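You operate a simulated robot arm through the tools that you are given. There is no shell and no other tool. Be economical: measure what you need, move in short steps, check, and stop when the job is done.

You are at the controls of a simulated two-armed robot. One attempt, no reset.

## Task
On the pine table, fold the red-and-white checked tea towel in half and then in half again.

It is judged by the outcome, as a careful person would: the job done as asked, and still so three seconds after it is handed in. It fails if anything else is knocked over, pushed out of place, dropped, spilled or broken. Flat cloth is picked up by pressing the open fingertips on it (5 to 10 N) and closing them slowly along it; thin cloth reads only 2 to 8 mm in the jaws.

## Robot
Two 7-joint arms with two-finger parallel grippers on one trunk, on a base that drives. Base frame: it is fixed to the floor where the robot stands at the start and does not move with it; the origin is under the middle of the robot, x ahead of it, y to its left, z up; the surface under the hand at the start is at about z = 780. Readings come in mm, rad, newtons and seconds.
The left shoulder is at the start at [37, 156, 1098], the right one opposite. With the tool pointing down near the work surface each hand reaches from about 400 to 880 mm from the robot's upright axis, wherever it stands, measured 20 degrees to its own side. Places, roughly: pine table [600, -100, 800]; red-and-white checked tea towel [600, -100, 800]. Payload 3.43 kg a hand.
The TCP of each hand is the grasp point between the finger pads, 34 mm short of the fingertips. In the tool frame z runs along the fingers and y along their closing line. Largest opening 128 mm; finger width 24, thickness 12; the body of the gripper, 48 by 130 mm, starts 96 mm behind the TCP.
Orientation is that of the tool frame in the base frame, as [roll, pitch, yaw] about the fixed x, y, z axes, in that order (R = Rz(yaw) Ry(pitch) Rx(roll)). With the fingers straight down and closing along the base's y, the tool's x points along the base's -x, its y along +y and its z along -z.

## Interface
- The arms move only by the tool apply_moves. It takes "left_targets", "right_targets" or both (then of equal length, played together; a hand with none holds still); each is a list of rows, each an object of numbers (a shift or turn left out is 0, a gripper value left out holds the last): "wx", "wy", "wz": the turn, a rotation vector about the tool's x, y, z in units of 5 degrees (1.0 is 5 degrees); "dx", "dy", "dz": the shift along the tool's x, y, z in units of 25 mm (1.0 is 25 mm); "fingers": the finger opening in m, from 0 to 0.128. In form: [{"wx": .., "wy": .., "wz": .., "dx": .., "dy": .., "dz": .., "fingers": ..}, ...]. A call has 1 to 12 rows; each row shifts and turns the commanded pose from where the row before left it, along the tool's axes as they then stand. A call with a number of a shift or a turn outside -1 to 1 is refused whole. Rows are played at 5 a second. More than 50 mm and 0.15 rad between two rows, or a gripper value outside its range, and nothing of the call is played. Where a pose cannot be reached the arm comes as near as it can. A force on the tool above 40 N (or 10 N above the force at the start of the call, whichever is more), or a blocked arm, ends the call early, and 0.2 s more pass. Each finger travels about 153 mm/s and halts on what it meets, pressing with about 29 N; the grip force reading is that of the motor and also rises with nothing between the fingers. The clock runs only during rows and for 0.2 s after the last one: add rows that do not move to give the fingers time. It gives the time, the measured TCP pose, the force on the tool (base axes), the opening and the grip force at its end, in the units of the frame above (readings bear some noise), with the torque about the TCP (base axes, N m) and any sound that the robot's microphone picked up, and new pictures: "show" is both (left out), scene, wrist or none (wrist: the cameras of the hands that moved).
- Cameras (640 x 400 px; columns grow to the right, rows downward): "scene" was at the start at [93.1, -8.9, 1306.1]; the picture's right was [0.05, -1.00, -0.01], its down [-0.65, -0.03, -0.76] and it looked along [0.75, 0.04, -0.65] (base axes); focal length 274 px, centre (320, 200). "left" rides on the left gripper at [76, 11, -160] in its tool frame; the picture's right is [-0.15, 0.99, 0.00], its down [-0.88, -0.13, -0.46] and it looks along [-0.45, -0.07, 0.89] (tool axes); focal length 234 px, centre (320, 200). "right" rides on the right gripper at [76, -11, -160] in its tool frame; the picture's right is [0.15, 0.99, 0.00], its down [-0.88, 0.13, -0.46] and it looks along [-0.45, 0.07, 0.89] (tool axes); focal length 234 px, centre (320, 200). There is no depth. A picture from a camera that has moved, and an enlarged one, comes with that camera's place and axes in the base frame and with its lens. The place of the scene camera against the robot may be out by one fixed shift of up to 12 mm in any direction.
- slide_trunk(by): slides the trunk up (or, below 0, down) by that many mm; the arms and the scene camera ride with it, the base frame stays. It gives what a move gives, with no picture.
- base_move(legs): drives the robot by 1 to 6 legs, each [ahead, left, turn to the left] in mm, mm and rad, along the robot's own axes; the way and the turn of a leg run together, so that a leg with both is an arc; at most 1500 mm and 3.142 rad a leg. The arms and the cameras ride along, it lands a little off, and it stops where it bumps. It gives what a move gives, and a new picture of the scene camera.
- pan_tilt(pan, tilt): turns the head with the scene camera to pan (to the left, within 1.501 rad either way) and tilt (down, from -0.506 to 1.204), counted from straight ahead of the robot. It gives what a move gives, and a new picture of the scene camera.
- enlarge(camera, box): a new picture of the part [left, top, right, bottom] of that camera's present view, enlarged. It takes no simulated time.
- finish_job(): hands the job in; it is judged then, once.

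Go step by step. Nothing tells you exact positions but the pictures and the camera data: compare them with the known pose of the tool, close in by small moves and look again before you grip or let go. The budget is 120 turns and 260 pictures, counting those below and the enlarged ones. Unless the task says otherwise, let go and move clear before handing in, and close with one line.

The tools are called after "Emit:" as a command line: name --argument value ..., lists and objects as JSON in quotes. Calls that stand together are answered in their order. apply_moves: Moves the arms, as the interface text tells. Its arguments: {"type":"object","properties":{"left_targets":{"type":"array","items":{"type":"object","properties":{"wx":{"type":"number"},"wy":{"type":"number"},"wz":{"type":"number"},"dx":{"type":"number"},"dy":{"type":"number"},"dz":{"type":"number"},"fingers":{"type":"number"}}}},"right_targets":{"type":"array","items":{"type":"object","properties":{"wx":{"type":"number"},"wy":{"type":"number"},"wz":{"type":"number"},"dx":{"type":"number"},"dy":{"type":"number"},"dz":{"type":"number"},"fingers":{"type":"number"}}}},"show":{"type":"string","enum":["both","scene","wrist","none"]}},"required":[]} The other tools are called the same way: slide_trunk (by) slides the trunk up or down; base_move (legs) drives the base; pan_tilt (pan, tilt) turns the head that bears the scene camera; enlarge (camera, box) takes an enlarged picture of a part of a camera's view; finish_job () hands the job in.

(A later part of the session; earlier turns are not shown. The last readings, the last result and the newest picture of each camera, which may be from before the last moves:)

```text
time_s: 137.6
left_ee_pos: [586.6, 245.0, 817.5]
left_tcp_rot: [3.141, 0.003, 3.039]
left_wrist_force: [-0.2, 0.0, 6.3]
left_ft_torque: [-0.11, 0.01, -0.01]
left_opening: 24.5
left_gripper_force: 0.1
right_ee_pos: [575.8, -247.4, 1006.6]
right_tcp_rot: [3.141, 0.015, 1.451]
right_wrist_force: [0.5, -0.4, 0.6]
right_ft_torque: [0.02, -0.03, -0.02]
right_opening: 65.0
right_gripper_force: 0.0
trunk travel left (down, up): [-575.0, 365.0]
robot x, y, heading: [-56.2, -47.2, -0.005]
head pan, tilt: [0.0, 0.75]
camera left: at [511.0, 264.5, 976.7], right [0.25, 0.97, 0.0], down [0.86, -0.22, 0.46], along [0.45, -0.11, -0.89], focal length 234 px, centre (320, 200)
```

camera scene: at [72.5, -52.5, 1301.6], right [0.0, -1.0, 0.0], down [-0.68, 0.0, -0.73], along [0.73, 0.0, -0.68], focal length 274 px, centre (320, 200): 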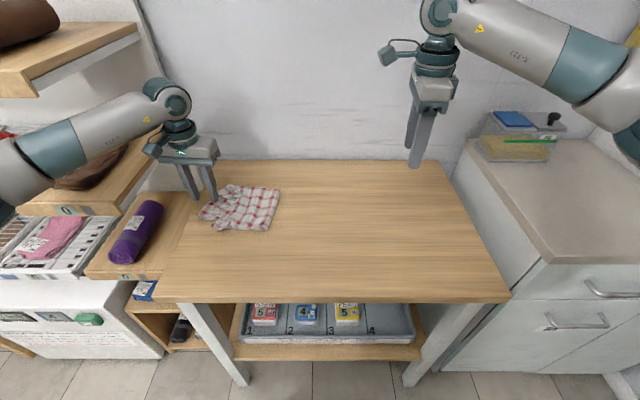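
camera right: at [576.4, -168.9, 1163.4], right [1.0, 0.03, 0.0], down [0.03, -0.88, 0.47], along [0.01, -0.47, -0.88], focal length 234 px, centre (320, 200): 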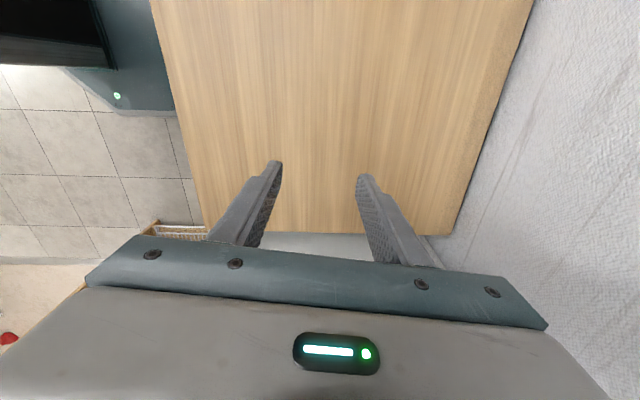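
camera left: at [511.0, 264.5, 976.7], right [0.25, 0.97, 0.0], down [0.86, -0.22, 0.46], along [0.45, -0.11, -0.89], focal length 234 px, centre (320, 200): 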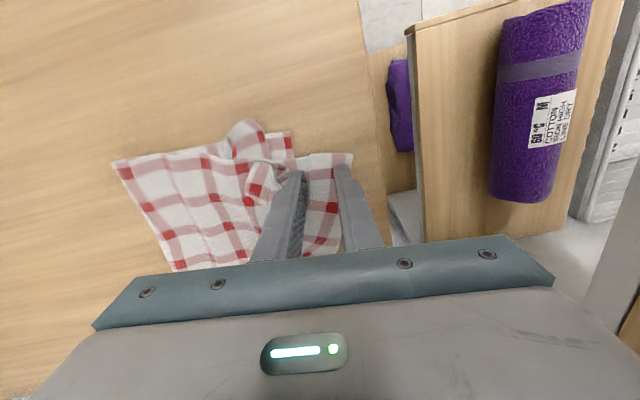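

Emit:
apply_moves --left_targets '[{"fingers": 0.02}, {"fingers": 0.016}, {"fingers": 0.012}, {"fingers": 0.008}, {"fingers": 0.004}, {"fingers": 0.0}, {}, {"dz": -0.5}, {"dz": -0.7}, {"dz": -0.8}, {"dz": -0.8}, {}]'

```text
time_s: 140.2
left_ee_pos: [586.1, 246.3, 886.3]
left_tcp_rot: [3.14, 0.003, 3.04]
left_wrist_force: [-0.4, 0.4, 0.1]
left_ft_torque: [-0.01, 0.0, 0.0]
left_opening: 0.0
left_gripper_force: 28.9
right_ee_pos: [577.0, -246.9, 1005.7]
right_tcp_rot: [3.139, 0.016, 1.453]
right_wrist_force: [-0.2, -0.2, 0.1]
right_ft_torque: [0.0, 0.0, 0.01]
right_opening: 65.1
right_gripper_force: 0.0
trunk travel left (down, up): [-575.0, 365.0]
robot x, y, heading: [-55.6, -52.8, 0.001]
head pan, tilt: [0.0, 0.75]
camera scene: at [72.8, -52.5, 1301.6], right [0.0, -1.0, 0.0], down [-0.68, 0.0, -0.73], along [0.73, 0.0, -0.68], focal length 274 px, centre (320, 200)
camera left: at [511.2, 265.1, 1045.9], right [0.25, 0.97, 0.0], down [0.86, -0.22, 0.46], along [0.44, -0.11, -0.89], focal length 234 px, centre (320, 200)
```

scene: 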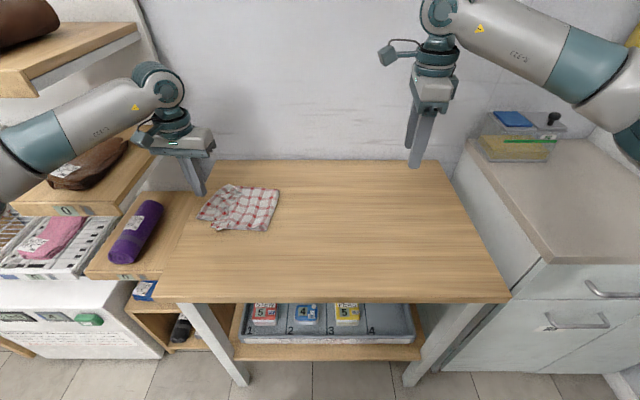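
left: 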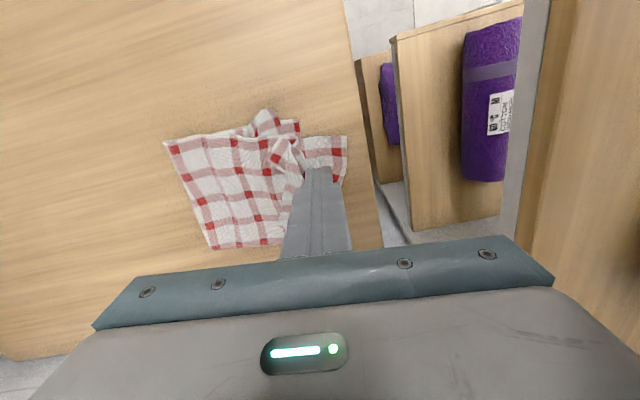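

It slipped off. The crumpled hem flap is raised at about (573,210), which is easier to grasp without touching the layers below. I try that.

Emit:
apply_moves --left_targets '[{"dx": 0.17, "dy": -0.74, "fingers": 0.05}, {"dx": 0.16, "dy": -0.74}, {}, {"dz": 0.8}, {"dz": 0.7}, {"dz": 0.6}, {"dz": 0.4}, {}]' --show "wrist"

```text
time_s: 142.0
left_ee_pos: [572.1, 210.6, 822.8]
left_tcp_rot: [3.14, 0.003, 3.039]
left_wrist_force: [0.3, -0.4, -0.2]
left_ft_torque: [0.0, -0.01, 0.02]
left_opening: 50.0
left_gripper_force: 0.2
right_ee_pos: [576.8, -246.1, 1006.1]
right_tcp_rot: [3.14, 0.016, 1.451]
right_wrist_force: [0.3, -0.5, -0.1]
right_ft_torque: [0.0, -0.02, 0.01]
right_opening: 64.9
right_gripper_force: 0.1
trunk travel left (down, up): [-575.0, 365.0]
robot x, y, heading: [-56.7, -48.0, -0.001]
head pan, tilt: [0.0, 0.75]
camera left: at [498.2, 229.5, 982.3], right [0.25, 0.97, 0.0], down [0.86, -0.22, 0.46], along [0.44, -0.11, -0.89], focal length 234 px, centre (320, 200)
```

left: 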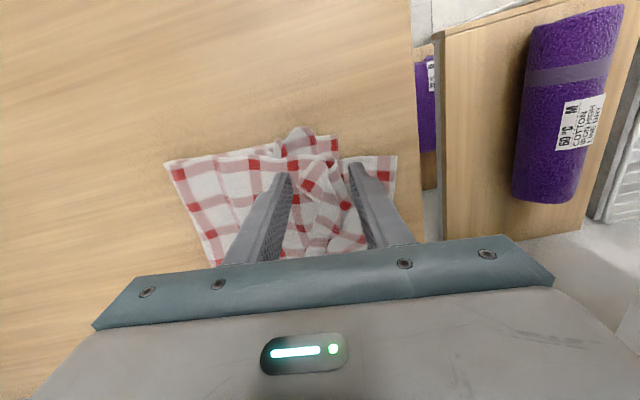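

Emit:
apply_moves --left_targets '[{"fingers": 0.04}, {"fingers": 0.03}, {"fingers": 0.02}, {"fingers": 0.01}, {"fingers": 0.0}, {}, {"dz": -0.4}, {"dz": -0.6}, {"dz": -0.8}, {"dz": -0.8}, {}]'

```text
time_s: 144.4
left_ee_pos: [573.6, 210.5, 887.5]
left_tcp_rot: [3.141, 0.002, 3.039]
left_wrist_force: [-0.2, 0.3, -0.4]
left_ft_torque: [-0.01, 0.02, -0.03]
left_opening: 3.4
left_gripper_force: 29.0
right_ee_pos: [575.6, -247.5, 1005.3]
right_tcp_rot: [3.14, 0.015, 1.453]
right_wrist_force: [-0.2, -0.1, 0.5]
right_ft_torque: [-0.01, 0.0, -0.02]
right_opening: 64.9
right_gripper_force: 0.0
trunk travel left (down, up): [-575.0, 365.0]
robot x, y, heading: [-55.5, -47.8, 0.003]
head pan, tilt: [0.0, 0.75]
camera scene: at [72.8, -52.5, 1301.6], right [0.0, -1.0, 0.0], down [-0.68, 0.0, -0.73], along [0.73, 0.0, -0.68], focal length 274 px, centre (320, 200)
camera left: at [499.5, 229.9, 1048.0], right [0.25, 0.97, 0.0], down [0.86, -0.22, 0.46], along [0.44, -0.11, -0.89], focal length 234 px, centre (320, 200)
```

scene: 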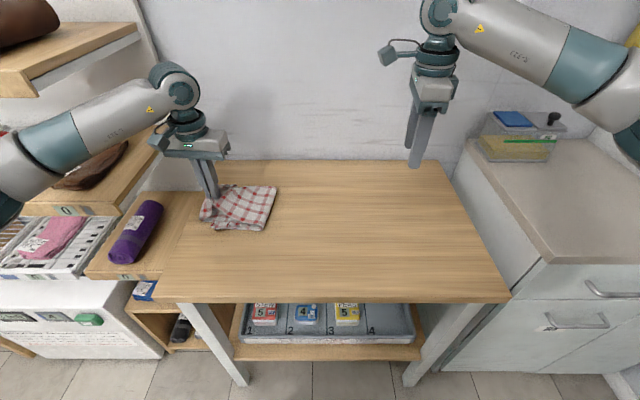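
left: 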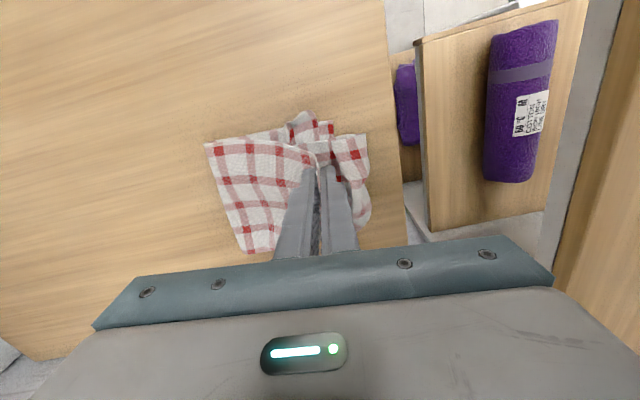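

The hem is held. I carry it up and over to the right to unfold the strip, moving the right hand further out at the same time.

Emit:
apply_moves --left_targets '[{"dy": -0.6, "dz": -0.75}, {"dy": -0.65, "dz": -0.75}, {"dy": -0.65, "dz": -0.75}, {"dy": -0.65, "dz": -0.75}, {"dy": -0.65, "dz": -0.7}, {"dy": -0.65, "dz": -0.7}, {"dy": -0.65, "dz": -0.7}, {"dy": -0.65, "dz": -0.5}, {"dy": -0.7, "dz": 0}, {"dy": -0.7, "dz": 0.3}, {"dy": -0.7, "dz": 0.4}, {}]' --right_targets '[{"dx": -0.9, "dz": -0.2}, {"dx": -0.9, "dz": -0.2}, {"dx": -0.9, "dz": -0.2}, {"dx": -0.9, "dz": -0.2}, {"dx": -0.9, "dz": -0.2}, {"dx": -0.9, "dz": -0.2}, {}, {}, {}, {}, {}, {}]' --show "scene"

```text
time_s: 147.0
left_ee_pos: [552.1, 30.9, 1010.3]
left_tcp_rot: [3.14, 0.003, 3.038]
left_wrist_force: [0.8, 0.0, -0.3]
left_ft_torque: [0.05, -0.01, -0.02]
left_opening: 3.4
left_gripper_force: 28.4
right_ee_pos: [561.8, -382.4, 1041.2]
right_tcp_rot: [3.14, 0.015, 1.453]
right_wrist_force: [0.8, -0.9, 0.0]
right_ft_torque: [0.0, -0.02, 0.04]
right_opening: 65.2
right_gripper_force: 0.0
trunk travel left (down, up): [-575.0, 365.0]
robot x, y, heading: [-54.3, -51.4, 0.004]
head pan, tilt: [0.0, 0.75]
camera scene: at [72.4, -52.3, 1301.7], right [0.0, -1.0, 0.0], down [-0.68, 0.0, -0.73], along [0.73, 0.0, -0.68], focal length 274 px, centre (320, 200)
```

scene: 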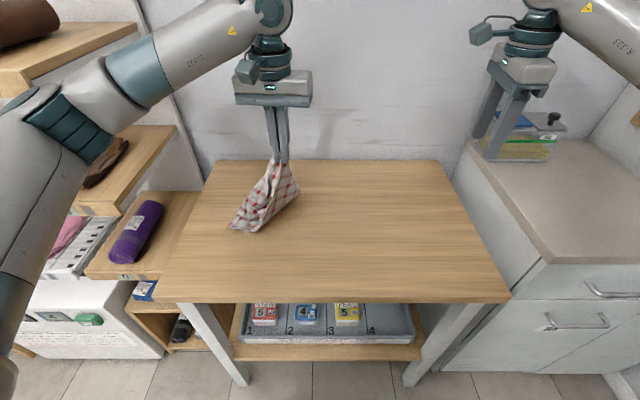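

Emit:
enlarge --camera "scene" --box '[200, 130, 340, 250]'

Emit:
enlarge --camera "left" --box '[160, 0, 560, 250]'

```text
3.33 times, centred on (270, 190) of scene
camera zoom: at [72.4, -52.3, 1301.7], right [0.0, -1.0, 0.0], down [-0.68, 0.0, -0.73], along [0.73, 0.0, -0.68], focal length 913 px, centre (487, 233)
```

zoom: 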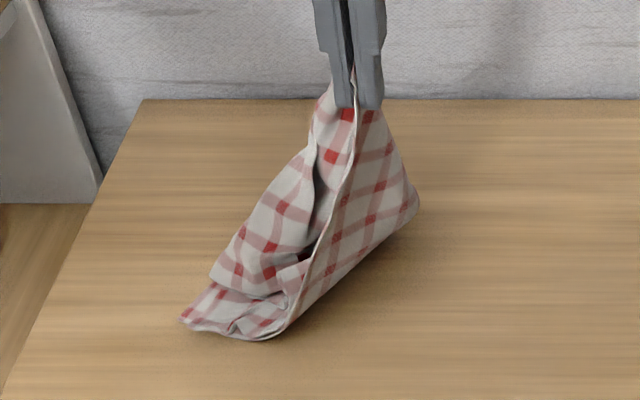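

```text
1.60 times, centred on (360, 125) of left
camera zoom: at [478.9, 49.5, 1170.7], right [0.25, 0.97, 0.0], down [0.86, -0.22, 0.46], along [0.45, -0.11, -0.89], focal length 375 px, centre (256, 320)
```

zoom: 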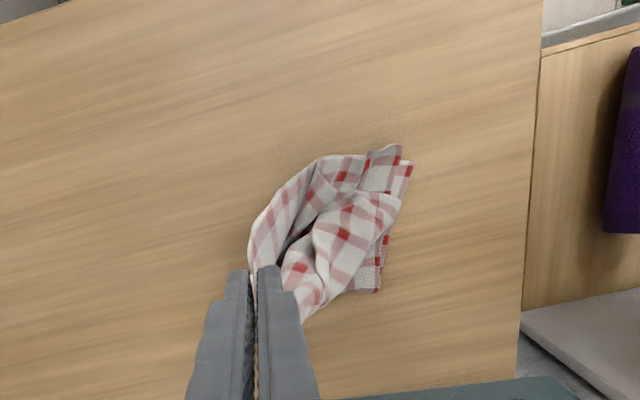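

I continue laying it out to the right.

Emit:
apply_moves --left_targets '[{"dy": -0.66, "dz": 0.5, "dx": -0.1}, {"dy": -0.66, "dz": 0.6, "dx": -0.1}, {"dy": -0.66, "dz": 0.66, "dx": -0.1}, {"dy": -0.66, "dz": 0.66, "dx": -0.1}, {"dy": -0.66, "dz": 0.66, "dx": -0.1}, {"dy": -0.66, "dz": 0.66, "dx": -0.1}, {"dy": -0.66, "dz": 0.66, "dx": -0.1}, {"dy": -0.66, "dz": 0.66, "dx": -0.1}, {"dy": -0.66, "dz": 0.66, "dx": -0.1}, {"dy": -0.66, "dz": 0.66, "dx": -0.1}, {"dy": -0.66, "dz": 0.66, "dx": -0.1}, {}]'

```text
time_s: 149.6
left_ee_pos: [563.7, -151.8, 833.3]
left_tcp_rot: [3.14, 0.004, 3.039]
left_wrist_force: [-0.4, 0.2, -0.1]
left_ft_torque: [-0.02, 0.02, -0.01]
left_opening: 3.5
left_gripper_force: 29.2
right_ee_pos: [561.0, -381.1, 1040.2]
right_tcp_rot: [3.14, 0.015, 1.451]
right_wrist_force: [-0.7, 0.0, 0.9]
right_ft_torque: [-0.02, 0.0, -0.02]
right_opening: 64.9
right_gripper_force: 0.0
trunk travel left (down, up): [-575.0, 365.0]
robot x, y, heading: [-56.6, -48.8, -0.004]
head pan, tilt: [0.0, 0.75]
camera scene: at [72.4, -52.3, 1301.7], right [0.0, -1.0, 0.0], down [-0.68, 0.0, -0.73], along [0.73, 0.0, -0.68], focal length 274 px, centre (320, 200)
camera left: at [489.1, -132.2, 993.7], right [0.25, 0.97, 0.0], down [0.86, -0.22, 0.46], along [0.44, -0.11, -0.89], focal length 234 px, centre (320, 200)
```

scene: 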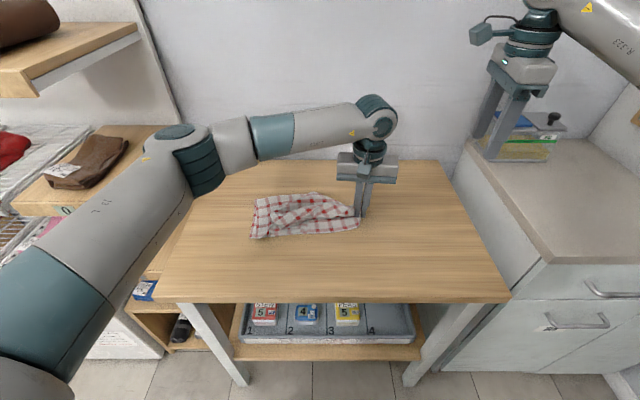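
left: 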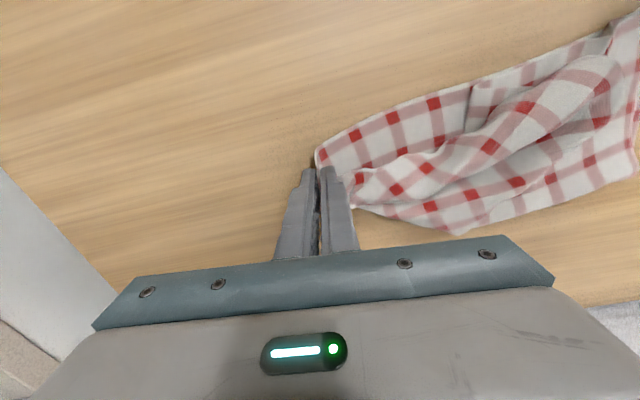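

Emit:
apply_moves --left_targets '[{"dz": 0.5}, {"fingers": 0.02}, {"fingers": 0.04}, {}, {"dz": -0.8}, {"dz": -0.9}, {"dz": -0.9}, {"dz": -0.9, "dx": -0.8, "dy": 0.8}, {"dx": -0.8, "dy": 0.9}, {"dy": 0.9}, {"dy": 0.9}, {}]'

```text
time_s: 152.2
left_ee_pos: [610.3, -69.2, 909.8]
left_tcp_rot: [3.139, 0.003, 3.036]
left_wrist_force: [0.5, 0.3, 0.6]
left_ft_torque: [0.01, 0.0, 0.0]
left_opening: 40.1
left_gripper_force: 0.1
right_ee_pos: [560.8, -381.7, 1038.7]
right_tcp_rot: [3.139, 0.015, 1.453]
right_wrist_force: [1.4, -0.7, -0.7]
right_ft_torque: [0.02, 0.0, 0.02]
right_opening: 64.9
right_gripper_force: 0.1
trunk travel left (down, up): [-575.0, 365.0]
robot x, y, heading: [-60.0, -53.1, 0.003]
head pan, tilt: [0.0, 0.75]
camera scene: at [72.5, -53.5, 1301.6], right [0.0, -1.0, 0.0], down [-0.68, 0.0, -0.73], along [0.73, 0.0, -0.68], focal length 274 px, centre (320, 200)
camera left: at [536.0, -50.4, 1069.5], right [0.25, 0.97, 0.0], down [0.86, -0.22, 0.46], along [0.44, -0.11, -0.89], focal length 234 px, centre (320, 200)
```

scene: 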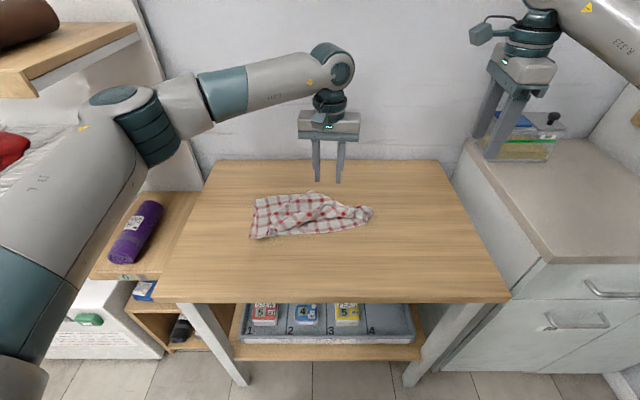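
left: 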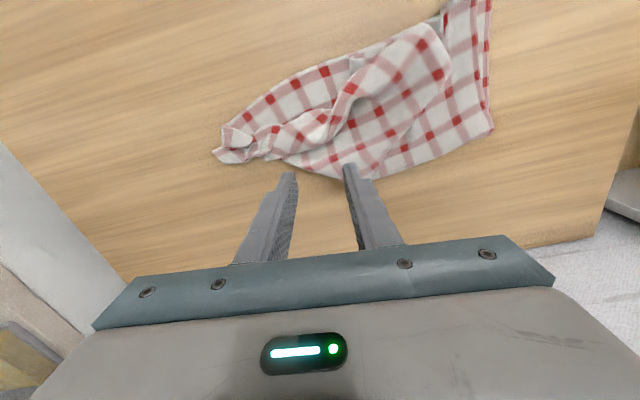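

Emit:
enlarge --camera "left" --box '[190, 0, 510, 200]'

Emit:
enlarge --camera "scene" --box '[230, 175, 390, 255]'

```text
2.00 times, centred on (350, 100) of left
camera zoom: at [536.0, -50.4, 1069.5], right [0.25, 0.97, 0.0], down [0.86, -0.22, 0.46], along [0.44, -0.11, -0.89], focal length 468 px, centre (260, 400)
```

zoom: 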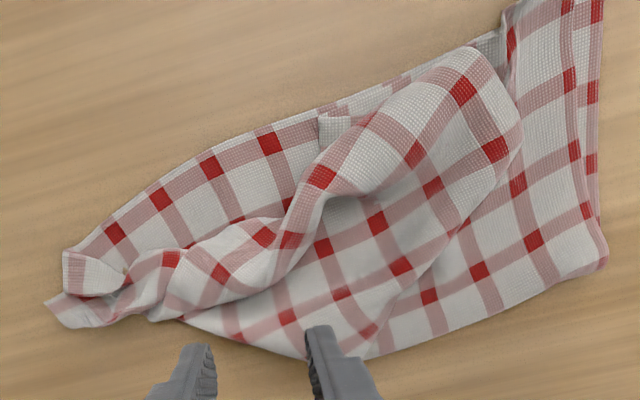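

```text
4.00 times, centred on (310, 215) of scene
camera zoom: at [72.5, -53.5, 1301.6], right [0.0, -1.0, 0.0], down [-0.68, 0.0, -0.73], along [0.73, 0.0, -0.68], focal length 1095 px, centre (360, 140)
```

zoom: 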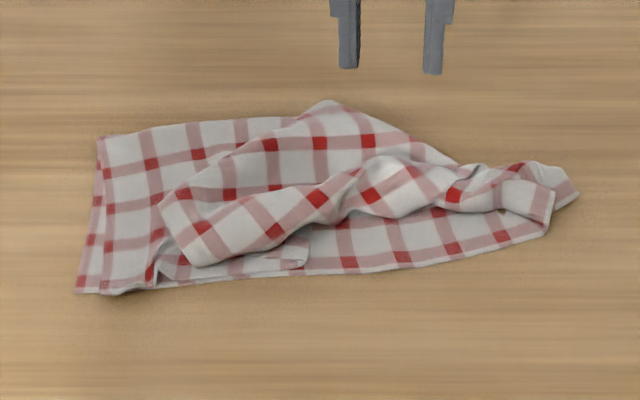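

The strip is crumpled, but its left end is tidy. New plan: grip the left end in the middle with the right hand, lift the whole strip to hang (the trunk can rise) so gravity straightens it, then lay it down half to the right and the other half back over. First I park the left hand and bring the right hand over the left end.

Emit:
apply_moves --left_targets '[{"dz": -0.41}, {"dx": 0.63, "dy": 0.98, "dz": -0.41}, {"dx": 0.63, "dy": 0.98, "dz": -0.41}, {"dx": 0.63, "dy": 0.98, "dz": -0.41}, {"dx": 0.63, "dy": 0.98, "dz": -0.41}, {"dx": 0.63, "dy": 0.98, "dz": -0.41}, {"dx": 0.63, "dy": 0.98, "dz": -0.41}, {"dx": 0.63, "dy": 0.98, "dz": -0.41}, {"dx": 0.63, "dy": 0.98, "dz": -0.41}, {"dx": 0.63, "dy": 0.98, "dz": -0.41}, {"dx": 0.63, "dy": 0.98, "dz": -0.41}, {"dx": 0.63, "dy": 0.98, "dz": -0.41}]' --show "none"

Emit:
apply_moves --right_targets '[{"wz": -1, "fingers": 0.07}, {"wz": -1}, {"wz": -0.6}, {"dx": 0.93, "dy": 0.07, "dz": 0.2}, {"dx": 0.93, "dy": 0.07, "dz": 0.2}, {"dx": 0.93, "dy": 0.07, "dz": 0.2}, {"dx": 0.93, "dy": 0.07, "dz": 0.2}, {"dx": 0.93, "dy": 0.07, "dz": 0.2}, {"dx": 0.93, "dy": 0.07, "dz": 0.2}, {"dx": 0.93, "dy": 0.07, "dz": 0.2}, {"dx": 0.93, "dy": 0.07, "dz": 0.2}, {"dx": 0.93, "dy": 0.07, "dz": 0.2}]' --show "none"

Emit:
apply_moves --right_targets '[{"dx": 0.93, "dy": 0.07, "dz": 0.3}, {"dx": 0.93, "dy": 0.07, "dz": 0.3}, {"dx": 0.93, "dy": 0.07, "dz": 0.3}, {"dx": 0.93, "dy": 0.07, "dz": 0.3}, {"dx": 0.93, "dy": 0.07, "dz": 0.3}, {"dx": 0.93, "dy": 0.07, "dz": 0.3}, {"dx": 0.93, "dy": 0.07, "dz": 0.3}, {"dx": 0.93, "dy": 0.07, "dz": 0.3}, {"dx": 0.93, "dy": 0.07, "dz": 0.4}, {"dx": 0.93, "dy": 0.07, "dz": 0.4}, {"dx": 0.93, "dy": 0.07, "dz": 0.4}, {}]'

```text
time_s: 154.8
left_ee_pos: [466.0, 216.6, 1032.7]
left_tcp_rot: [-3.141, 0.005, 3.037]
left_wrist_force: [0.0, -0.1, -0.1]
left_ft_torque: [0.0, 0.0, -0.03]
left_opening: 39.7
left_gripper_force: 0.0
right_ee_pos: [560.0, -380.7, 1041.8]
right_tcp_rot: [3.138, 0.016, 1.452]
right_wrist_force: [0.1, -0.1, -0.4]
right_ft_torque: [-0.02, -0.04, -0.03]
right_opening: 64.9
right_gripper_force: 0.0
trunk travel left (down, up): [-575.0, 365.0]
robot x, y, heading: [-52.0, -49.0, 0.005]
head pan, tilt: [0.0, 0.75]
```

```text
time_s: 157.4
left_ee_pos: [466.1, 218.1, 1031.3]
left_tcp_rot: [-3.141, 0.002, 3.038]
left_wrist_force: [0.5, 0.2, 0.5]
left_ft_torque: [0.01, 0.0, 0.0]
left_opening: 40.0
left_gripper_force: 0.0
right_ee_pos: [553.8, -172.7, 992.1]
right_tcp_rot: [-3.14, 0.019, 1.68]
right_wrist_force: [0.0, -0.1, -0.4]
right_ft_torque: [0.02, -0.02, 0.0]
right_opening: 70.0
right_gripper_force: 0.0
trunk travel left (down, up): [-575.0, 365.0]
robot x, y, heading: [-55.2, -49.4, 0.0]
head pan, tilt: [0.0, 0.75]
```

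```text
time_s: 160.0
left_ee_pos: [466.8, 216.7, 1031.8]
left_tcp_rot: [3.138, 0.003, 3.038]
left_wrist_force: [0.8, -0.2, -0.6]
left_ft_torque: [0.01, -0.01, -0.02]
left_opening: 39.8
left_gripper_force: 0.2
right_ee_pos: [546.1, 80.4, 898.3]
right_tcp_rot: [-3.14, 0.016, 1.679]
right_wrist_force: [-0.1, 0.4, -0.8]
right_ft_torque: [-0.03, -0.03, 0.0]
right_opening: 70.1
right_gripper_force: 0.1
trunk travel left (down, up): [-575.0, 365.0]
robot x, y, heading: [-58.5, -50.7, 0.002]
head pan, tilt: [0.0, 0.75]
camera scene: at [72.5, -53.3, 1301.6], right [0.0, -1.0, 0.0], down [-0.68, 0.0, -0.73], along [0.73, 0.0, -0.68], focal length 274 px, centre (320, 200)
camera right: at [528.5, 158.2, 1056.3], right [0.97, 0.25, 0.0], down [0.22, -0.85, 0.47], along [0.11, -0.46, -0.88], focal length 234 px, centre (320, 200)
```

scene: 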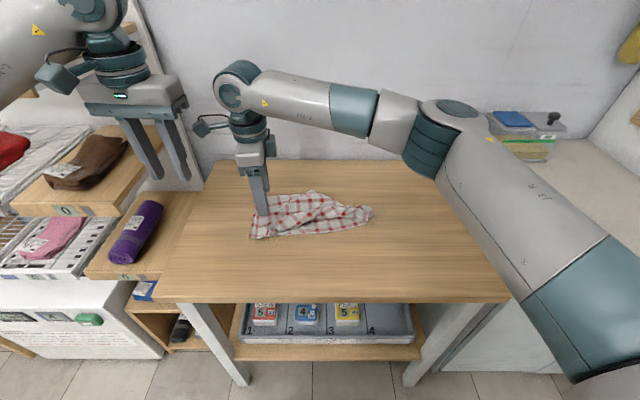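
right: 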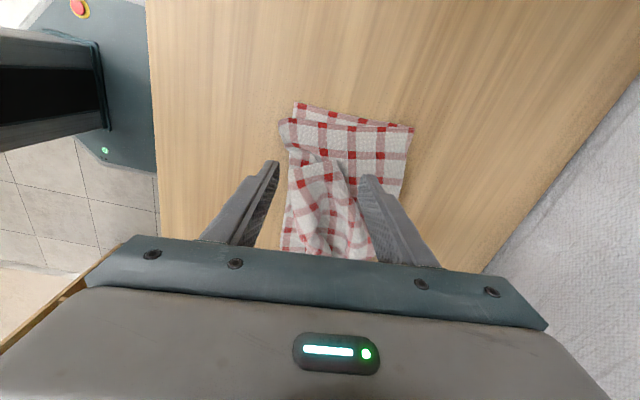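

Emit:
apply_moves --right_targets '[{"dx": 0.55, "dy": 0.66, "fingers": 0.062}, {"dx": 0.5, "dy": 0.66}, {"dz": 0.8}, {"dz": 0.8}, {"dz": 0.8}, {"dz": 0.5}, {"dz": 0.24}, {"dz": 0.12}, {}]' --show "wrist"

```text
time_s: 162.0
left_ee_pos: [466.3, 216.9, 1031.7]
left_tcp_rot: [3.14, 0.002, 3.039]
left_wrist_force: [-0.7, -0.1, 0.0]
left_ft_torque: [0.02, -0.02, -0.01]
left_opening: 39.8
left_gripper_force: 0.1
right_ee_pos: [577.2, 110.3, 817.2]
right_tcp_rot: [3.141, 0.016, 1.679]
right_wrist_force: [1.2, 0.4, 5.2]
right_ft_torque: [0.03, -0.15, 0.0]
right_opening: 62.0
right_gripper_force: 0.1
trunk travel left (down, up): [-575.0, 365.0]
robot x, y, heading: [-57.1, -47.2, 0.001]
head pan, tilt: [0.0, 0.75]
camera right: at [559.4, 187.9, 974.7], right [0.97, 0.25, 0.0], down [0.22, -0.85, 0.47], along [0.12, -0.46, -0.88], focal length 234 px, centre (320, 200)
```

right: 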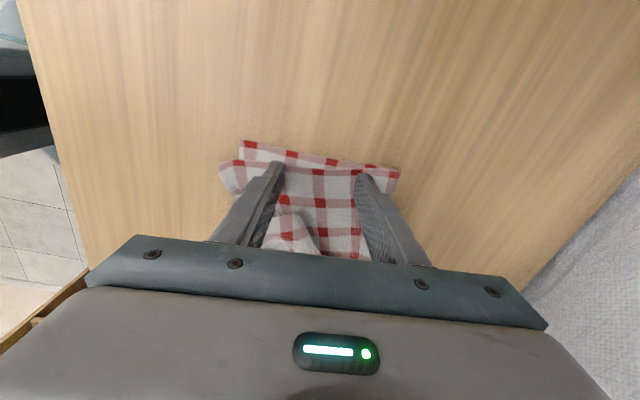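

Emit:
apply_moves --right_targets '[{"dz": 0.05, "fingers": 0.056}, {"fingers": 0.05}, {"fingers": 0.044}, {"fingers": 0.038}, {"fingers": 0.032}, {"fingers": 0.026}, {"fingers": 0.02}, {"fingers": 0.014}, {"fingers": 0.008}, {"fingers": 0.002}, {"fingers": 0.0}, {}]' --show "none"

Emit:
apply_moves --right_targets '[{"dz": -0.4, "dx": -0.2}, {"dz": -0.6, "dx": -0.4}, {"dz": -0.7, "dx": -0.4}, {"dz": -0.7, "dx": -0.4}, {"dz": -0.7, "dx": -0.4}, {"dz": -0.7, "dx": -0.4}, {"dz": -0.7, "dx": -0.4}, {"dz": -0.7, "dx": -0.4}, {"dz": -0.7, "dx": -0.4}, {}]'

```text
time_s: 164.6
left_ee_pos: [464.2, 217.4, 1033.9]
left_tcp_rot: [3.139, 0.006, 3.039]
left_wrist_force: [-0.8, 0.0, -0.7]
left_ft_torque: [0.03, 0.04, 0.03]
left_opening: 40.1
left_gripper_force: 0.1
right_ee_pos: [575.6, 110.2, 815.3]
right_tcp_rot: [3.141, 0.016, 1.68]
right_wrist_force: [-1.0, -1.8, 22.3]
right_ft_torque: [0.08, -0.02, 0.01]
right_opening: 3.7
right_gripper_force: 28.8
trunk travel left (down, up): [-575.0, 365.0]
robot x, y, heading: [-59.2, -51.8, 0.0]
head pan, tilt: [0.0, 0.75]
```

```text
time_s: 166.8
left_ee_pos: [466.9, 216.8, 1032.1]
left_tcp_rot: [-3.142, 0.002, 3.04]
left_wrist_force: [0.3, 0.1, 0.7]
left_ft_torque: [-0.01, -0.03, -0.01]
left_opening: 40.0
left_gripper_force: 0.0
right_ee_pos: [587.3, 27.7, 964.6]
right_tcp_rot: [-3.139, 0.014, 1.679]
right_wrist_force: [-0.5, -0.4, -0.8]
right_ft_torque: [0.01, 0.0, 0.01]
right_opening: 3.5
right_gripper_force: 29.2
trunk travel left (down, up): [-575.0, 365.0]
robot x, y, heading: [-55.9, -49.5, -0.004]
head pan, tilt: [0.0, 0.75]
camera scene: at [72.8, -52.3, 1301.6], right [0.0, -1.0, 0.0], down [-0.68, 0.0, -0.73], along [0.73, 0.0, -0.68], focal length 274 px, centre (320, 200)
camera right: at [568.4, 104.4, 1122.1], right [0.97, 0.25, 0.0], down [0.22, -0.85, 0.47], along [0.11, -0.46, -0.88], focal length 234 px, centre (320, 200)
```

scene: 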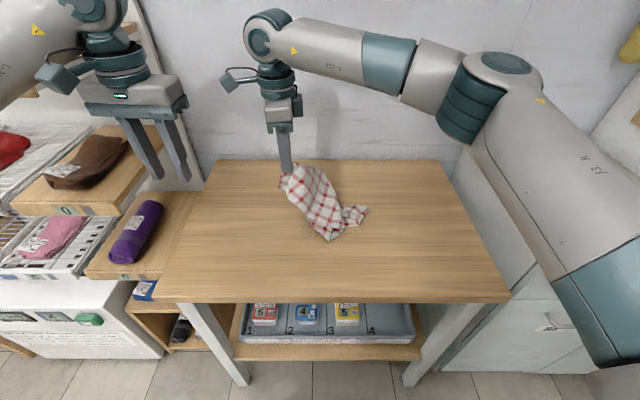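
right: 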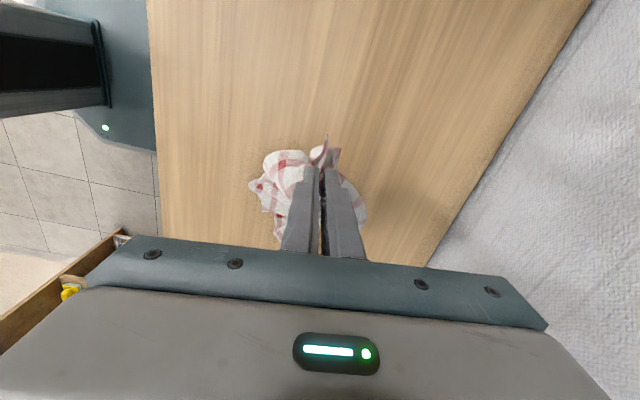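

Held. I raise the trunk so it hangs free, and look.

Emit:
slide_trunk --by 140

Emit:
slide_trunk --by 140

Emit:
pan_tilt --pan 0.0 --tilt 0.75

Emit:
enlarge --camera "scene" --box '[220, 100, 400, 260]'

```text
time_s: 168.4
left_ee_pos: [466.6, 217.0, 1172.0]
left_tcp_rot: [3.14, 0.003, 3.038]
left_wrist_force: [1.2, -0.1, 0.0]
left_ft_torque: [0.01, -0.01, 0.01]
left_opening: 40.0
left_gripper_force: 0.1
right_ee_pos: [587.3, 27.9, 1104.0]
right_tcp_rot: [-3.14, 0.017, 1.678]
right_wrist_force: [-1.4, 0.7, -0.3]
right_ft_torque: [0.01, 0.02, 0.01]
right_opening: 3.4
right_gripper_force: 28.8
trunk travel left (down, up): [-715.0, 225.0]
robot x, y, heading: [-57.6, -52.3, 0.006]
head pan, tilt: [0.0, 0.75]
```

```text
time_s: 170.1
left_ee_pos: [466.6, 216.6, 1312.5]
left_tcp_rot: [3.141, 0.003, 3.039]
left_wrist_force: [0.5, 1.2, 0.2]
left_ft_torque: [-0.01, -0.01, 0.0]
left_opening: 40.0
left_gripper_force: 0.1
right_ee_pos: [586.1, 27.5, 1243.5]
right_tcp_rot: [-3.139, 0.015, 1.678]
right_wrist_force: [0.5, -0.1, -0.6]
right_ft_torque: [0.0, 0.02, 0.04]
right_opening: 3.5
right_gripper_force: 29.0
trunk travel left (down, up): [-855.0, 85.0]
robot x, y, heading: [-55.5, -51.1, 0.007]
head pan, tilt: [0.0, 0.75]
```

```text
time_s: 170.7
left_ee_pos: [466.6, 216.2, 1312.7]
left_tcp_rot: [3.141, 0.002, 3.039]
left_wrist_force: [-0.5, 0.3, -0.4]
left_ft_torque: [0.02, 0.02, 0.02]
left_opening: 40.2
left_gripper_force: 0.0
right_ee_pos: [586.6, 27.2, 1244.7]
right_tcp_rot: [-3.139, 0.017, 1.68]
right_wrist_force: [0.1, -0.4, 0.3]
right_ft_torque: [0.01, -0.02, 0.06]
right_opening: 3.5
right_gripper_force: 28.9
trunk travel left (down, up): [-855.0, 85.0]
robot x, y, heading: [-54.7, -53.3, -0.003]
head pan, tilt: [0.0, 0.75]
camera scene: at [72.7, -52.5, 1581.6], right [0.0, -1.0, 0.0], down [-0.68, 0.0, -0.73], along [0.73, 0.0, -0.68], focal length 274 px, centre (320, 200)
```

scene: 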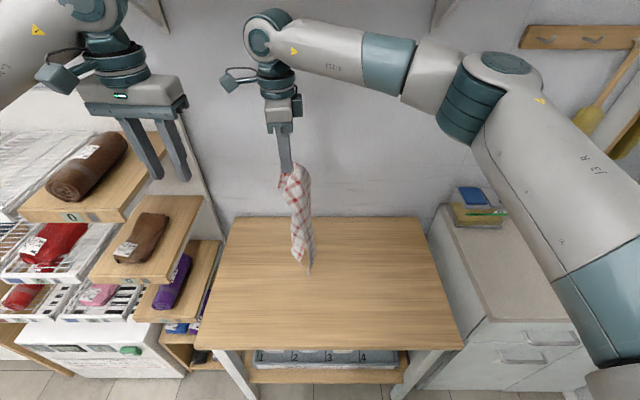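

```text
2.50 times, centred on (310, 180) of scene
camera zoom: at [72.7, -52.5, 1581.6], right [0.0, -1.0, 0.0], down [-0.68, 0.0, -0.73], along [0.73, 0.0, -0.68], focal length 685 px, centre (345, 250)
```

zoom: 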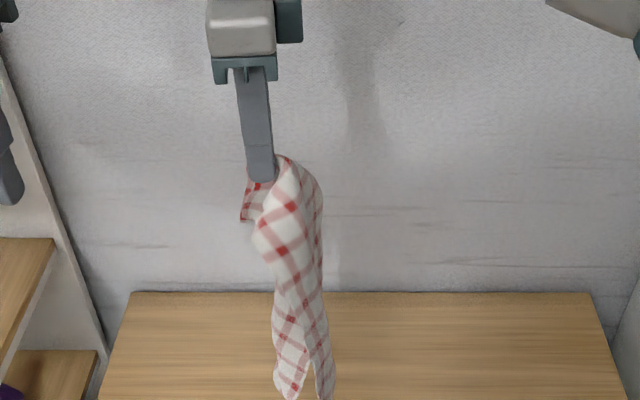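

It hangs free and the tangles have dropped out. I lay it back down along the table, right end first, moving the hand to the left as the trunk lowers.

Emit:
apply_moves --right_targets '[{"dx": -0.9}, {"dx": -0.95}, {"dx": -0.95}, {"dx": -0.95}, {"dx": -0.95}, {"dx": -0.95}, {"dx": -0.95}, {"dx": -0.95}, {"dx": -0.95}, {"dx": -0.9}, {}, {}]' --show "none"

Emit:
slide_trunk --by -50

Emit:
apply_moves --right_targets '[{"dx": 0.8}, {"dx": 0.8}, {}]' --show "none"

Emit:
slide_trunk --by -50

Emit:
apply_moves --right_targets '[{"dx": 0.9}, {"dx": 0.9}, {}]' --show "none"

Emit:
slide_trunk --by -60

Emit:
apply_moves --right_targets '[{"dx": 0.8}, {"dx": 0.8}, {"dx": 0.8}, {}]' --show "none"

Emit:
slide_trunk --by -60

Emit:
apply_moves --right_targets '[{"dx": 0.8}, {"dx": 0.8}, {"dx": 0.8}, {}]' --show "none"

Emit:
slide_trunk --by -60

Emit:
apply_moves --right_targets '[{"dx": 0.8, "dz": 0.5}, {"dx": 0.8, "dz": 0.6}, {"dx": 0.8, "dz": 0.7}, {"dx": 0.8, "dz": 0.8}, {"dx": 0.8, "dz": 0.8}, {"dx": 0.7, "dz": 0.8}, {"dx": 0.6, "dz": 0.8}, {"dx": 0.4, "dz": 0.5}, {}]'

```text
time_s: 173.3
left_ee_pos: [467.3, 216.6, 1311.0]
left_tcp_rot: [3.141, 0.003, 3.037]
left_wrist_force: [0.4, -0.5, -1.0]
left_ft_torque: [0.0, 0.0, 0.0]
left_opening: 39.9
left_gripper_force: 0.2
right_ee_pos: [610.1, -207.9, 1247.6]
right_tcp_rot: [-3.14, 0.014, 1.679]
right_wrist_force: [0.1, 0.4, -0.4]
right_ft_torque: [0.01, -0.01, 0.01]
right_opening: 3.5
right_gripper_force: 29.6
trunk travel left (down, up): [-855.0, 85.0]
robot x, y, heading: [-53.1, -55.0, -0.002]
head pan, tilt: [0.0, 0.75]
```

```text
time_s: 174.2
left_ee_pos: [465.9, 215.0, 1261.6]
left_tcp_rot: [3.141, 0.004, 3.04]
left_wrist_force: [-1.2, 0.3, -0.2]
left_ft_torque: [0.03, -0.01, 0.02]
left_opening: 39.9
left_gripper_force: 0.1
right_ee_pos: [610.5, -207.9, 1197.1]
right_tcp_rot: [-3.139, 0.016, 1.679]
right_wrist_force: [0.4, 0.2, 0.2]
right_ft_torque: [0.0, -0.02, 0.03]
right_opening: 3.5
right_gripper_force: 29.1
trunk travel left (down, up): [-805.0, 135.0]
robot x, y, heading: [-59.5, -52.5, 0.002]
head pan, tilt: [0.0, 0.75]
```

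```text
time_s: 175.0
left_ee_pos: [466.4, 215.7, 1261.6]
left_tcp_rot: [-3.142, 0.004, 3.039]
left_wrist_force: [-0.2, -1.7, 0.4]
left_ft_torque: [0.01, 0.01, -0.01]
left_opening: 39.8
left_gripper_force: 0.1
right_ee_pos: [605.8, -169.5, 1197.1]
right_tcp_rot: [-3.141, 0.016, 1.677]
right_wrist_force: [-0.7, 0.3, 0.9]
right_ft_torque: [0.0, -0.02, -0.02]
right_opening: 3.7
right_gripper_force: 29.2
trunk travel left (down, up): [-805.0, 135.0]
robot x, y, heading: [-55.7, -52.9, 0.002]
head pan, tilt: [0.0, 0.75]
```

```text
time_s: 176.0
left_ee_pos: [465.7, 217.3, 1212.5]
left_tcp_rot: [3.141, 0.003, 3.04]
left_wrist_force: [-0.2, 0.0, 0.8]
left_ft_torque: [0.0, -0.02, -0.03]
left_opening: 39.5
left_gripper_force: 0.0
right_ee_pos: [605.4, -168.2, 1148.7]
right_tcp_rot: [-3.14, 0.016, 1.678]
right_wrist_force: [-0.4, 0.0, -0.2]
right_ft_torque: [0.0, 0.02, -0.03]
right_opening: 3.4
right_gripper_force: 29.3
trunk travel left (down, up): [-755.0, 185.0]
robot x, y, heading: [-56.7, -49.9, 0.003]
head pan, tilt: [0.0, 0.75]
```

```text
time_s: 176.8
left_ee_pos: [465.5, 216.4, 1211.8]
left_tcp_rot: [3.141, 0.003, 3.039]
left_wrist_force: [-0.1, 0.4, -0.4]
left_ft_torque: [-0.01, 0.02, 0.01]
left_opening: 39.8
left_gripper_force: 0.0
right_ee_pos: [600.3, -122.9, 1145.1]
right_tcp_rot: [-3.138, 0.016, 1.678]
right_wrist_force: [0.2, 0.1, 0.3]
right_ft_torque: [0.04, -0.01, 0.02]
right_opening: 3.6
right_gripper_force: 29.1
trunk travel left (down, up): [-755.0, 185.0]
robot x, y, heading: [-58.9, -49.4, 0.005]
head pan, tilt: [0.0, 0.75]
```

```text
time_s: 177.8
left_ee_pos: [466.9, 216.7, 1153.0]
left_tcp_rot: [-3.14, 0.004, 3.039]
left_wrist_force: [-0.3, -0.3, 0.5]
left_ft_torque: [0.02, -0.01, 0.0]
left_opening: 39.9
left_gripper_force: 0.1
right_ee_pos: [600.9, -122.9, 1084.8]
right_tcp_rot: [-3.14, 0.017, 1.678]
right_wrist_force: [0.3, 0.9, 0.2]
right_ft_torque: [0.02, -0.03, 0.02]
right_opening: 3.4
right_gripper_force: 28.9
trunk travel left (down, up): [-695.0, 245.0]
robot x, y, heading: [-60.2, -48.9, 0.001]
head pan, tilt: [0.0, 0.75]
```

```text
time_s: 178.8
left_ee_pos: [467.2, 215.6, 1153.6]
left_tcp_rot: [3.14, 0.004, 3.038]
left_wrist_force: [-0.8, 0.6, 0.3]
left_ft_torque: [0.02, 0.04, 0.01]
left_opening: 40.0
left_gripper_force: 0.0
right_ee_pos: [594.5, -64.0, 1082.9]
right_tcp_rot: [-3.139, 0.016, 1.677]
right_wrist_force: [0.8, -0.2, -0.7]
right_ft_torque: [0.03, -0.02, 0.0]
right_opening: 3.8
right_gripper_force: 28.8
trunk travel left (down, up): [-695.0, 245.0]
robot x, y, heading: [-58.7, -49.9, -0.001]
head pan, tilt: [0.0, 0.75]
```

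```text
time_s: 179.8
left_ee_pos: [465.5, 218.0, 1092.5]
left_tcp_rot: [-3.141, 0.005, 3.039]
left_wrist_force: [0.2, -0.1, -0.5]
left_ft_torque: [-0.02, 0.0, 0.0]
left_opening: 39.8
left_gripper_force: 0.0
right_ee_pos: [593.9, -63.7, 1024.8]
right_tcp_rot: [-3.14, 0.016, 1.679]
right_wrist_force: [0.1, -0.3, 0.1]
right_ft_torque: [0.03, -0.04, 0.0]
right_opening: 3.6
right_gripper_force: 28.8
trunk travel left (down, up): [-635.0, 305.0]
robot x, y, heading: [-55.9, -48.8, 0.001]
head pan, tilt: [0.0, 0.75]
```

```text
time_s: 180.8
left_ee_pos: [465.1, 216.7, 1092.4]
left_tcp_rot: [-3.141, 0.003, 3.037]
left_wrist_force: [0.0, 0.5, -0.3]
left_ft_torque: [0.03, 0.02, 0.06]
left_opening: 40.0
left_gripper_force: 0.1
right_ee_pos: [588.0, -2.7, 1020.3]
right_tcp_rot: [-3.14, 0.015, 1.677]
right_wrist_force: [-0.2, -0.4, -0.1]
right_ft_torque: [0.03, -0.04, 0.0]
right_opening: 3.6
right_gripper_force: 29.4
trunk travel left (down, up): [-635.0, 305.0]
robot x, y, heading: [-55.9, -49.3, 0.001]
head pan, tilt: [0.0, 0.75]
```

```text
time_s: 181.8
left_ee_pos: [467.0, 217.5, 1032.9]
left_tcp_rot: [-3.141, 0.004, 3.041]
left_wrist_force: [-0.3, 0.2, 0.5]
left_ft_torque: [-0.02, -0.01, 0.0]
left_opening: 39.8
left_gripper_force: 0.0
right_ee_pos: [588.2, -4.0, 962.1]
right_tcp_rot: [-3.14, 0.014, 1.679]
right_wrist_force: [-0.8, 0.9, -1.1]
right_ft_torque: [0.01, -0.03, 0.03]
right_opening: 3.3
right_gripper_force: 28.6
trunk travel left (down, up): [-575.0, 365.0]
robot x, y, heading: [-58.7, -51.4, -0.003]
head pan, tilt: [0.0, 0.75]
```

```text
time_s: 183.8
left_ee_pos: [466.9, 215.7, 1033.0]
left_tcp_rot: [3.141, 0.004, 3.039]
left_wrist_force: [0.0, 0.0, 0.1]
left_ft_torque: [-0.03, -0.01, 0.02]
left_opening: 39.9
left_gripper_force: 0.0
right_ee_pos: [572.5, 134.6, 821.4]
right_tcp_rot: [-3.14, 0.015, 1.678]
right_wrist_force: [0.1, 0.3, 0.1]
right_ft_torque: [0.03, 0.0, 0.03]
right_opening: 3.3
right_gripper_force: 28.7
trunk travel left (down, up): [-575.0, 365.0]
robot x, y, heading: [-56.5, -47.6, 0.002]
head pan, tilt: [0.0, 0.75]
camera scene: at [72.5, -52.8, 1301.7], right [0.0, -1.0, 0.0], down [-0.68, 0.0, -0.73], along [0.73, 0.0, -0.68], focal length 274 px, centre (320, 200)
camera right: at [554.0, 211.5, 979.9], right [0.97, 0.25, 0.0], down [0.22, -0.85, 0.47], along [0.11, -0.46, -0.88], focal length 234 px, centre (320, 200)
```

scene: 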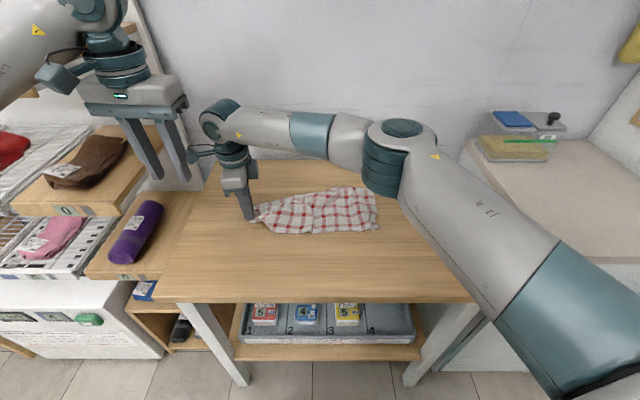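
right: 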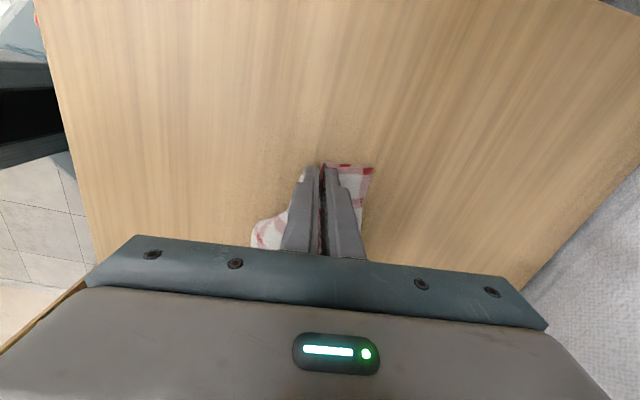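

Much better: the strip lies straight with a square right end, and I still hold the left end the right way round. I now repeat the hang, but lay the lower half toward the right and then bring the upper half back over it, which makes the second fold.

Emit:
apply_moves --right_targets '[{"dx": -0.6, "dz": -0.6}, {"dx": -0.64, "dz": -0.6}, {"dx": -0.64, "dz": -0.6}, {"dx": -0.64, "dz": -0.6}, {"dx": -0.64, "dz": -0.6}, {"dx": -0.64, "dz": -0.6}, {"dx": -0.64, "dz": -0.6}, {"dx": -0.64, "dz": -0.6}, {"dx": -0.64, "dz": -0.6}, {"dx": -0.64, "dz": -0.6}, {}]' --show "scene"

Emit:
slide_trunk --by 140

Emit:
slide_trunk --by 140

Emit:
apply_moves --right_targets '[{"dx": 0.5}, {"dx": 0.6}, {"dx": 0.6}, {"dx": 0.6}, {"dx": 0.6}, {"dx": 0.4}, {}, {}, {}, {}, {}]' --show "scene"

```text
time_s: 186.2
left_ee_pos: [466.0, 217.2, 1032.4]
left_tcp_rot: [-3.141, 0.001, 3.039]
left_wrist_force: [-0.3, 0.2, 0.3]
left_ft_torque: [-0.04, 0.0, 0.0]
left_opening: 39.8
left_gripper_force: 0.0
right_ee_pos: [588.7, -19.7, 975.2]
right_tcp_rot: [-3.14, 0.016, 1.68]
right_wrist_force: [0.9, 0.1, 0.0]
right_ft_torque: [-0.01, -0.03, 0.0]
right_opening: 3.4
right_gripper_force: 29.2
trunk travel left (down, up): [-575.0, 365.0]
robot x, y, heading: [-55.3, -50.0, 0.0]
head pan, tilt: [0.0, 0.75]
camera scene: at [72.8, -52.1, 1301.6], right [0.0, -1.0, 0.0], down [-0.68, 0.0, -0.73], along [0.73, 0.0, -0.68], focal length 274 px, centre (320, 200)
```

scene: 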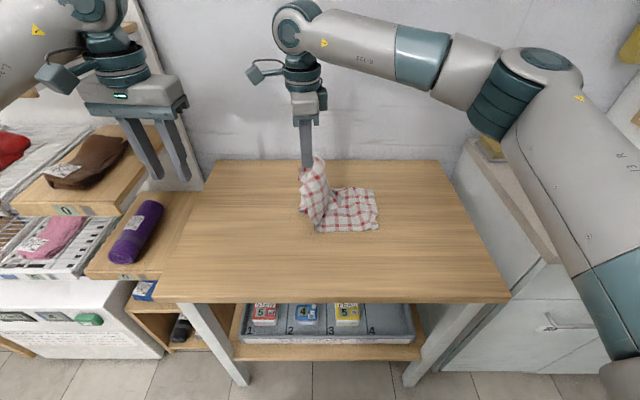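

```text
time_s: 187.8
left_ee_pos: [467.3, 217.4, 1171.8]
left_tcp_rot: [-3.141, 0.002, 3.039]
left_wrist_force: [0.1, 0.3, 0.3]
left_ft_torque: [-0.04, 0.04, -0.01]
left_opening: 39.9
left_gripper_force: 0.0
right_ee_pos: [589.8, -20.6, 1115.4]
right_tcp_rot: [-3.14, 0.016, 1.679]
right_wrist_force: [0.1, -0.5, 0.3]
right_ft_torque: [-0.02, -0.03, 0.01]
right_opening: 3.5
right_gripper_force: 29.2
trunk travel left (down, up): [-715.0, 225.0]
robot x, y, heading: [-56.7, -49.8, 0.008]
head pan, tilt: [0.0, 0.75]
```

```text
time_s: 189.5
left_ee_pos: [466.9, 216.7, 1311.6]
left_tcp_rot: [-3.141, 0.003, 3.039]
left_wrist_force: [0.6, 0.4, -0.4]
left_ft_torque: [0.0, -0.01, -0.01]
left_opening: 39.8
left_gripper_force: 0.0
right_ee_pos: [589.4, -19.1, 1256.1]
right_tcp_rot: [-3.14, 0.014, 1.679]
right_wrist_force: [0.0, -0.3, -0.4]
right_ft_torque: [0.02, -0.02, 0.02]
right_opening: 3.4
right_gripper_force: 29.4
trunk travel left (down, up): [-855.0, 85.0]
robot x, y, heading: [-56.2, -52.7, -0.003]
head pan, tilt: [0.0, 0.75]
```

```text
time_s: 191.9
left_ee_pos: [467.3, 217.5, 1311.5]
left_tcp_rot: [-3.141, 0.002, 3.039]
left_wrist_force: [-0.1, 0.9, 0.3]
left_ft_torque: [0.01, -0.01, -0.01]
left_opening: 39.8
left_gripper_force: 0.0
right_ee_pos: [579.7, 63.9, 1255.0]
right_tcp_rot: [-3.139, 0.015, 1.68]
right_wrist_force: [-0.6, -1.0, 0.2]
right_ft_torque: [0.01, 0.0, 0.03]
right_opening: 3.4
right_gripper_force: 28.7
trunk travel left (down, up): [-855.0, 85.0]
robot x, y, heading: [-58.0, -50.9, -0.002]
head pan, tilt: [0.0, 0.75]
camera scene: at [72.7, -52.5, 1581.6], right [0.0, -1.0, 0.0], down [-0.68, 0.0, -0.73], along [0.73, 0.0, -0.68], focal length 274 px, centre (320, 200)
```

scene: 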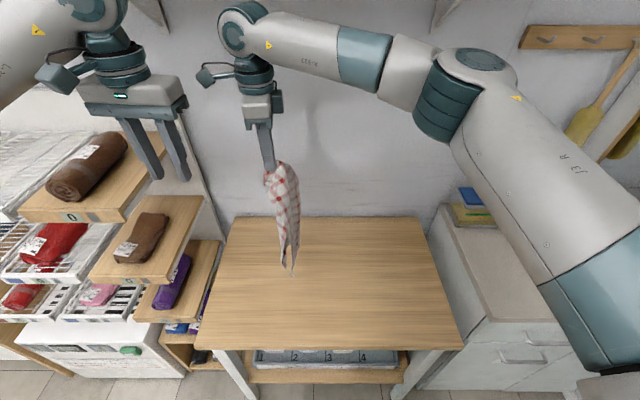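

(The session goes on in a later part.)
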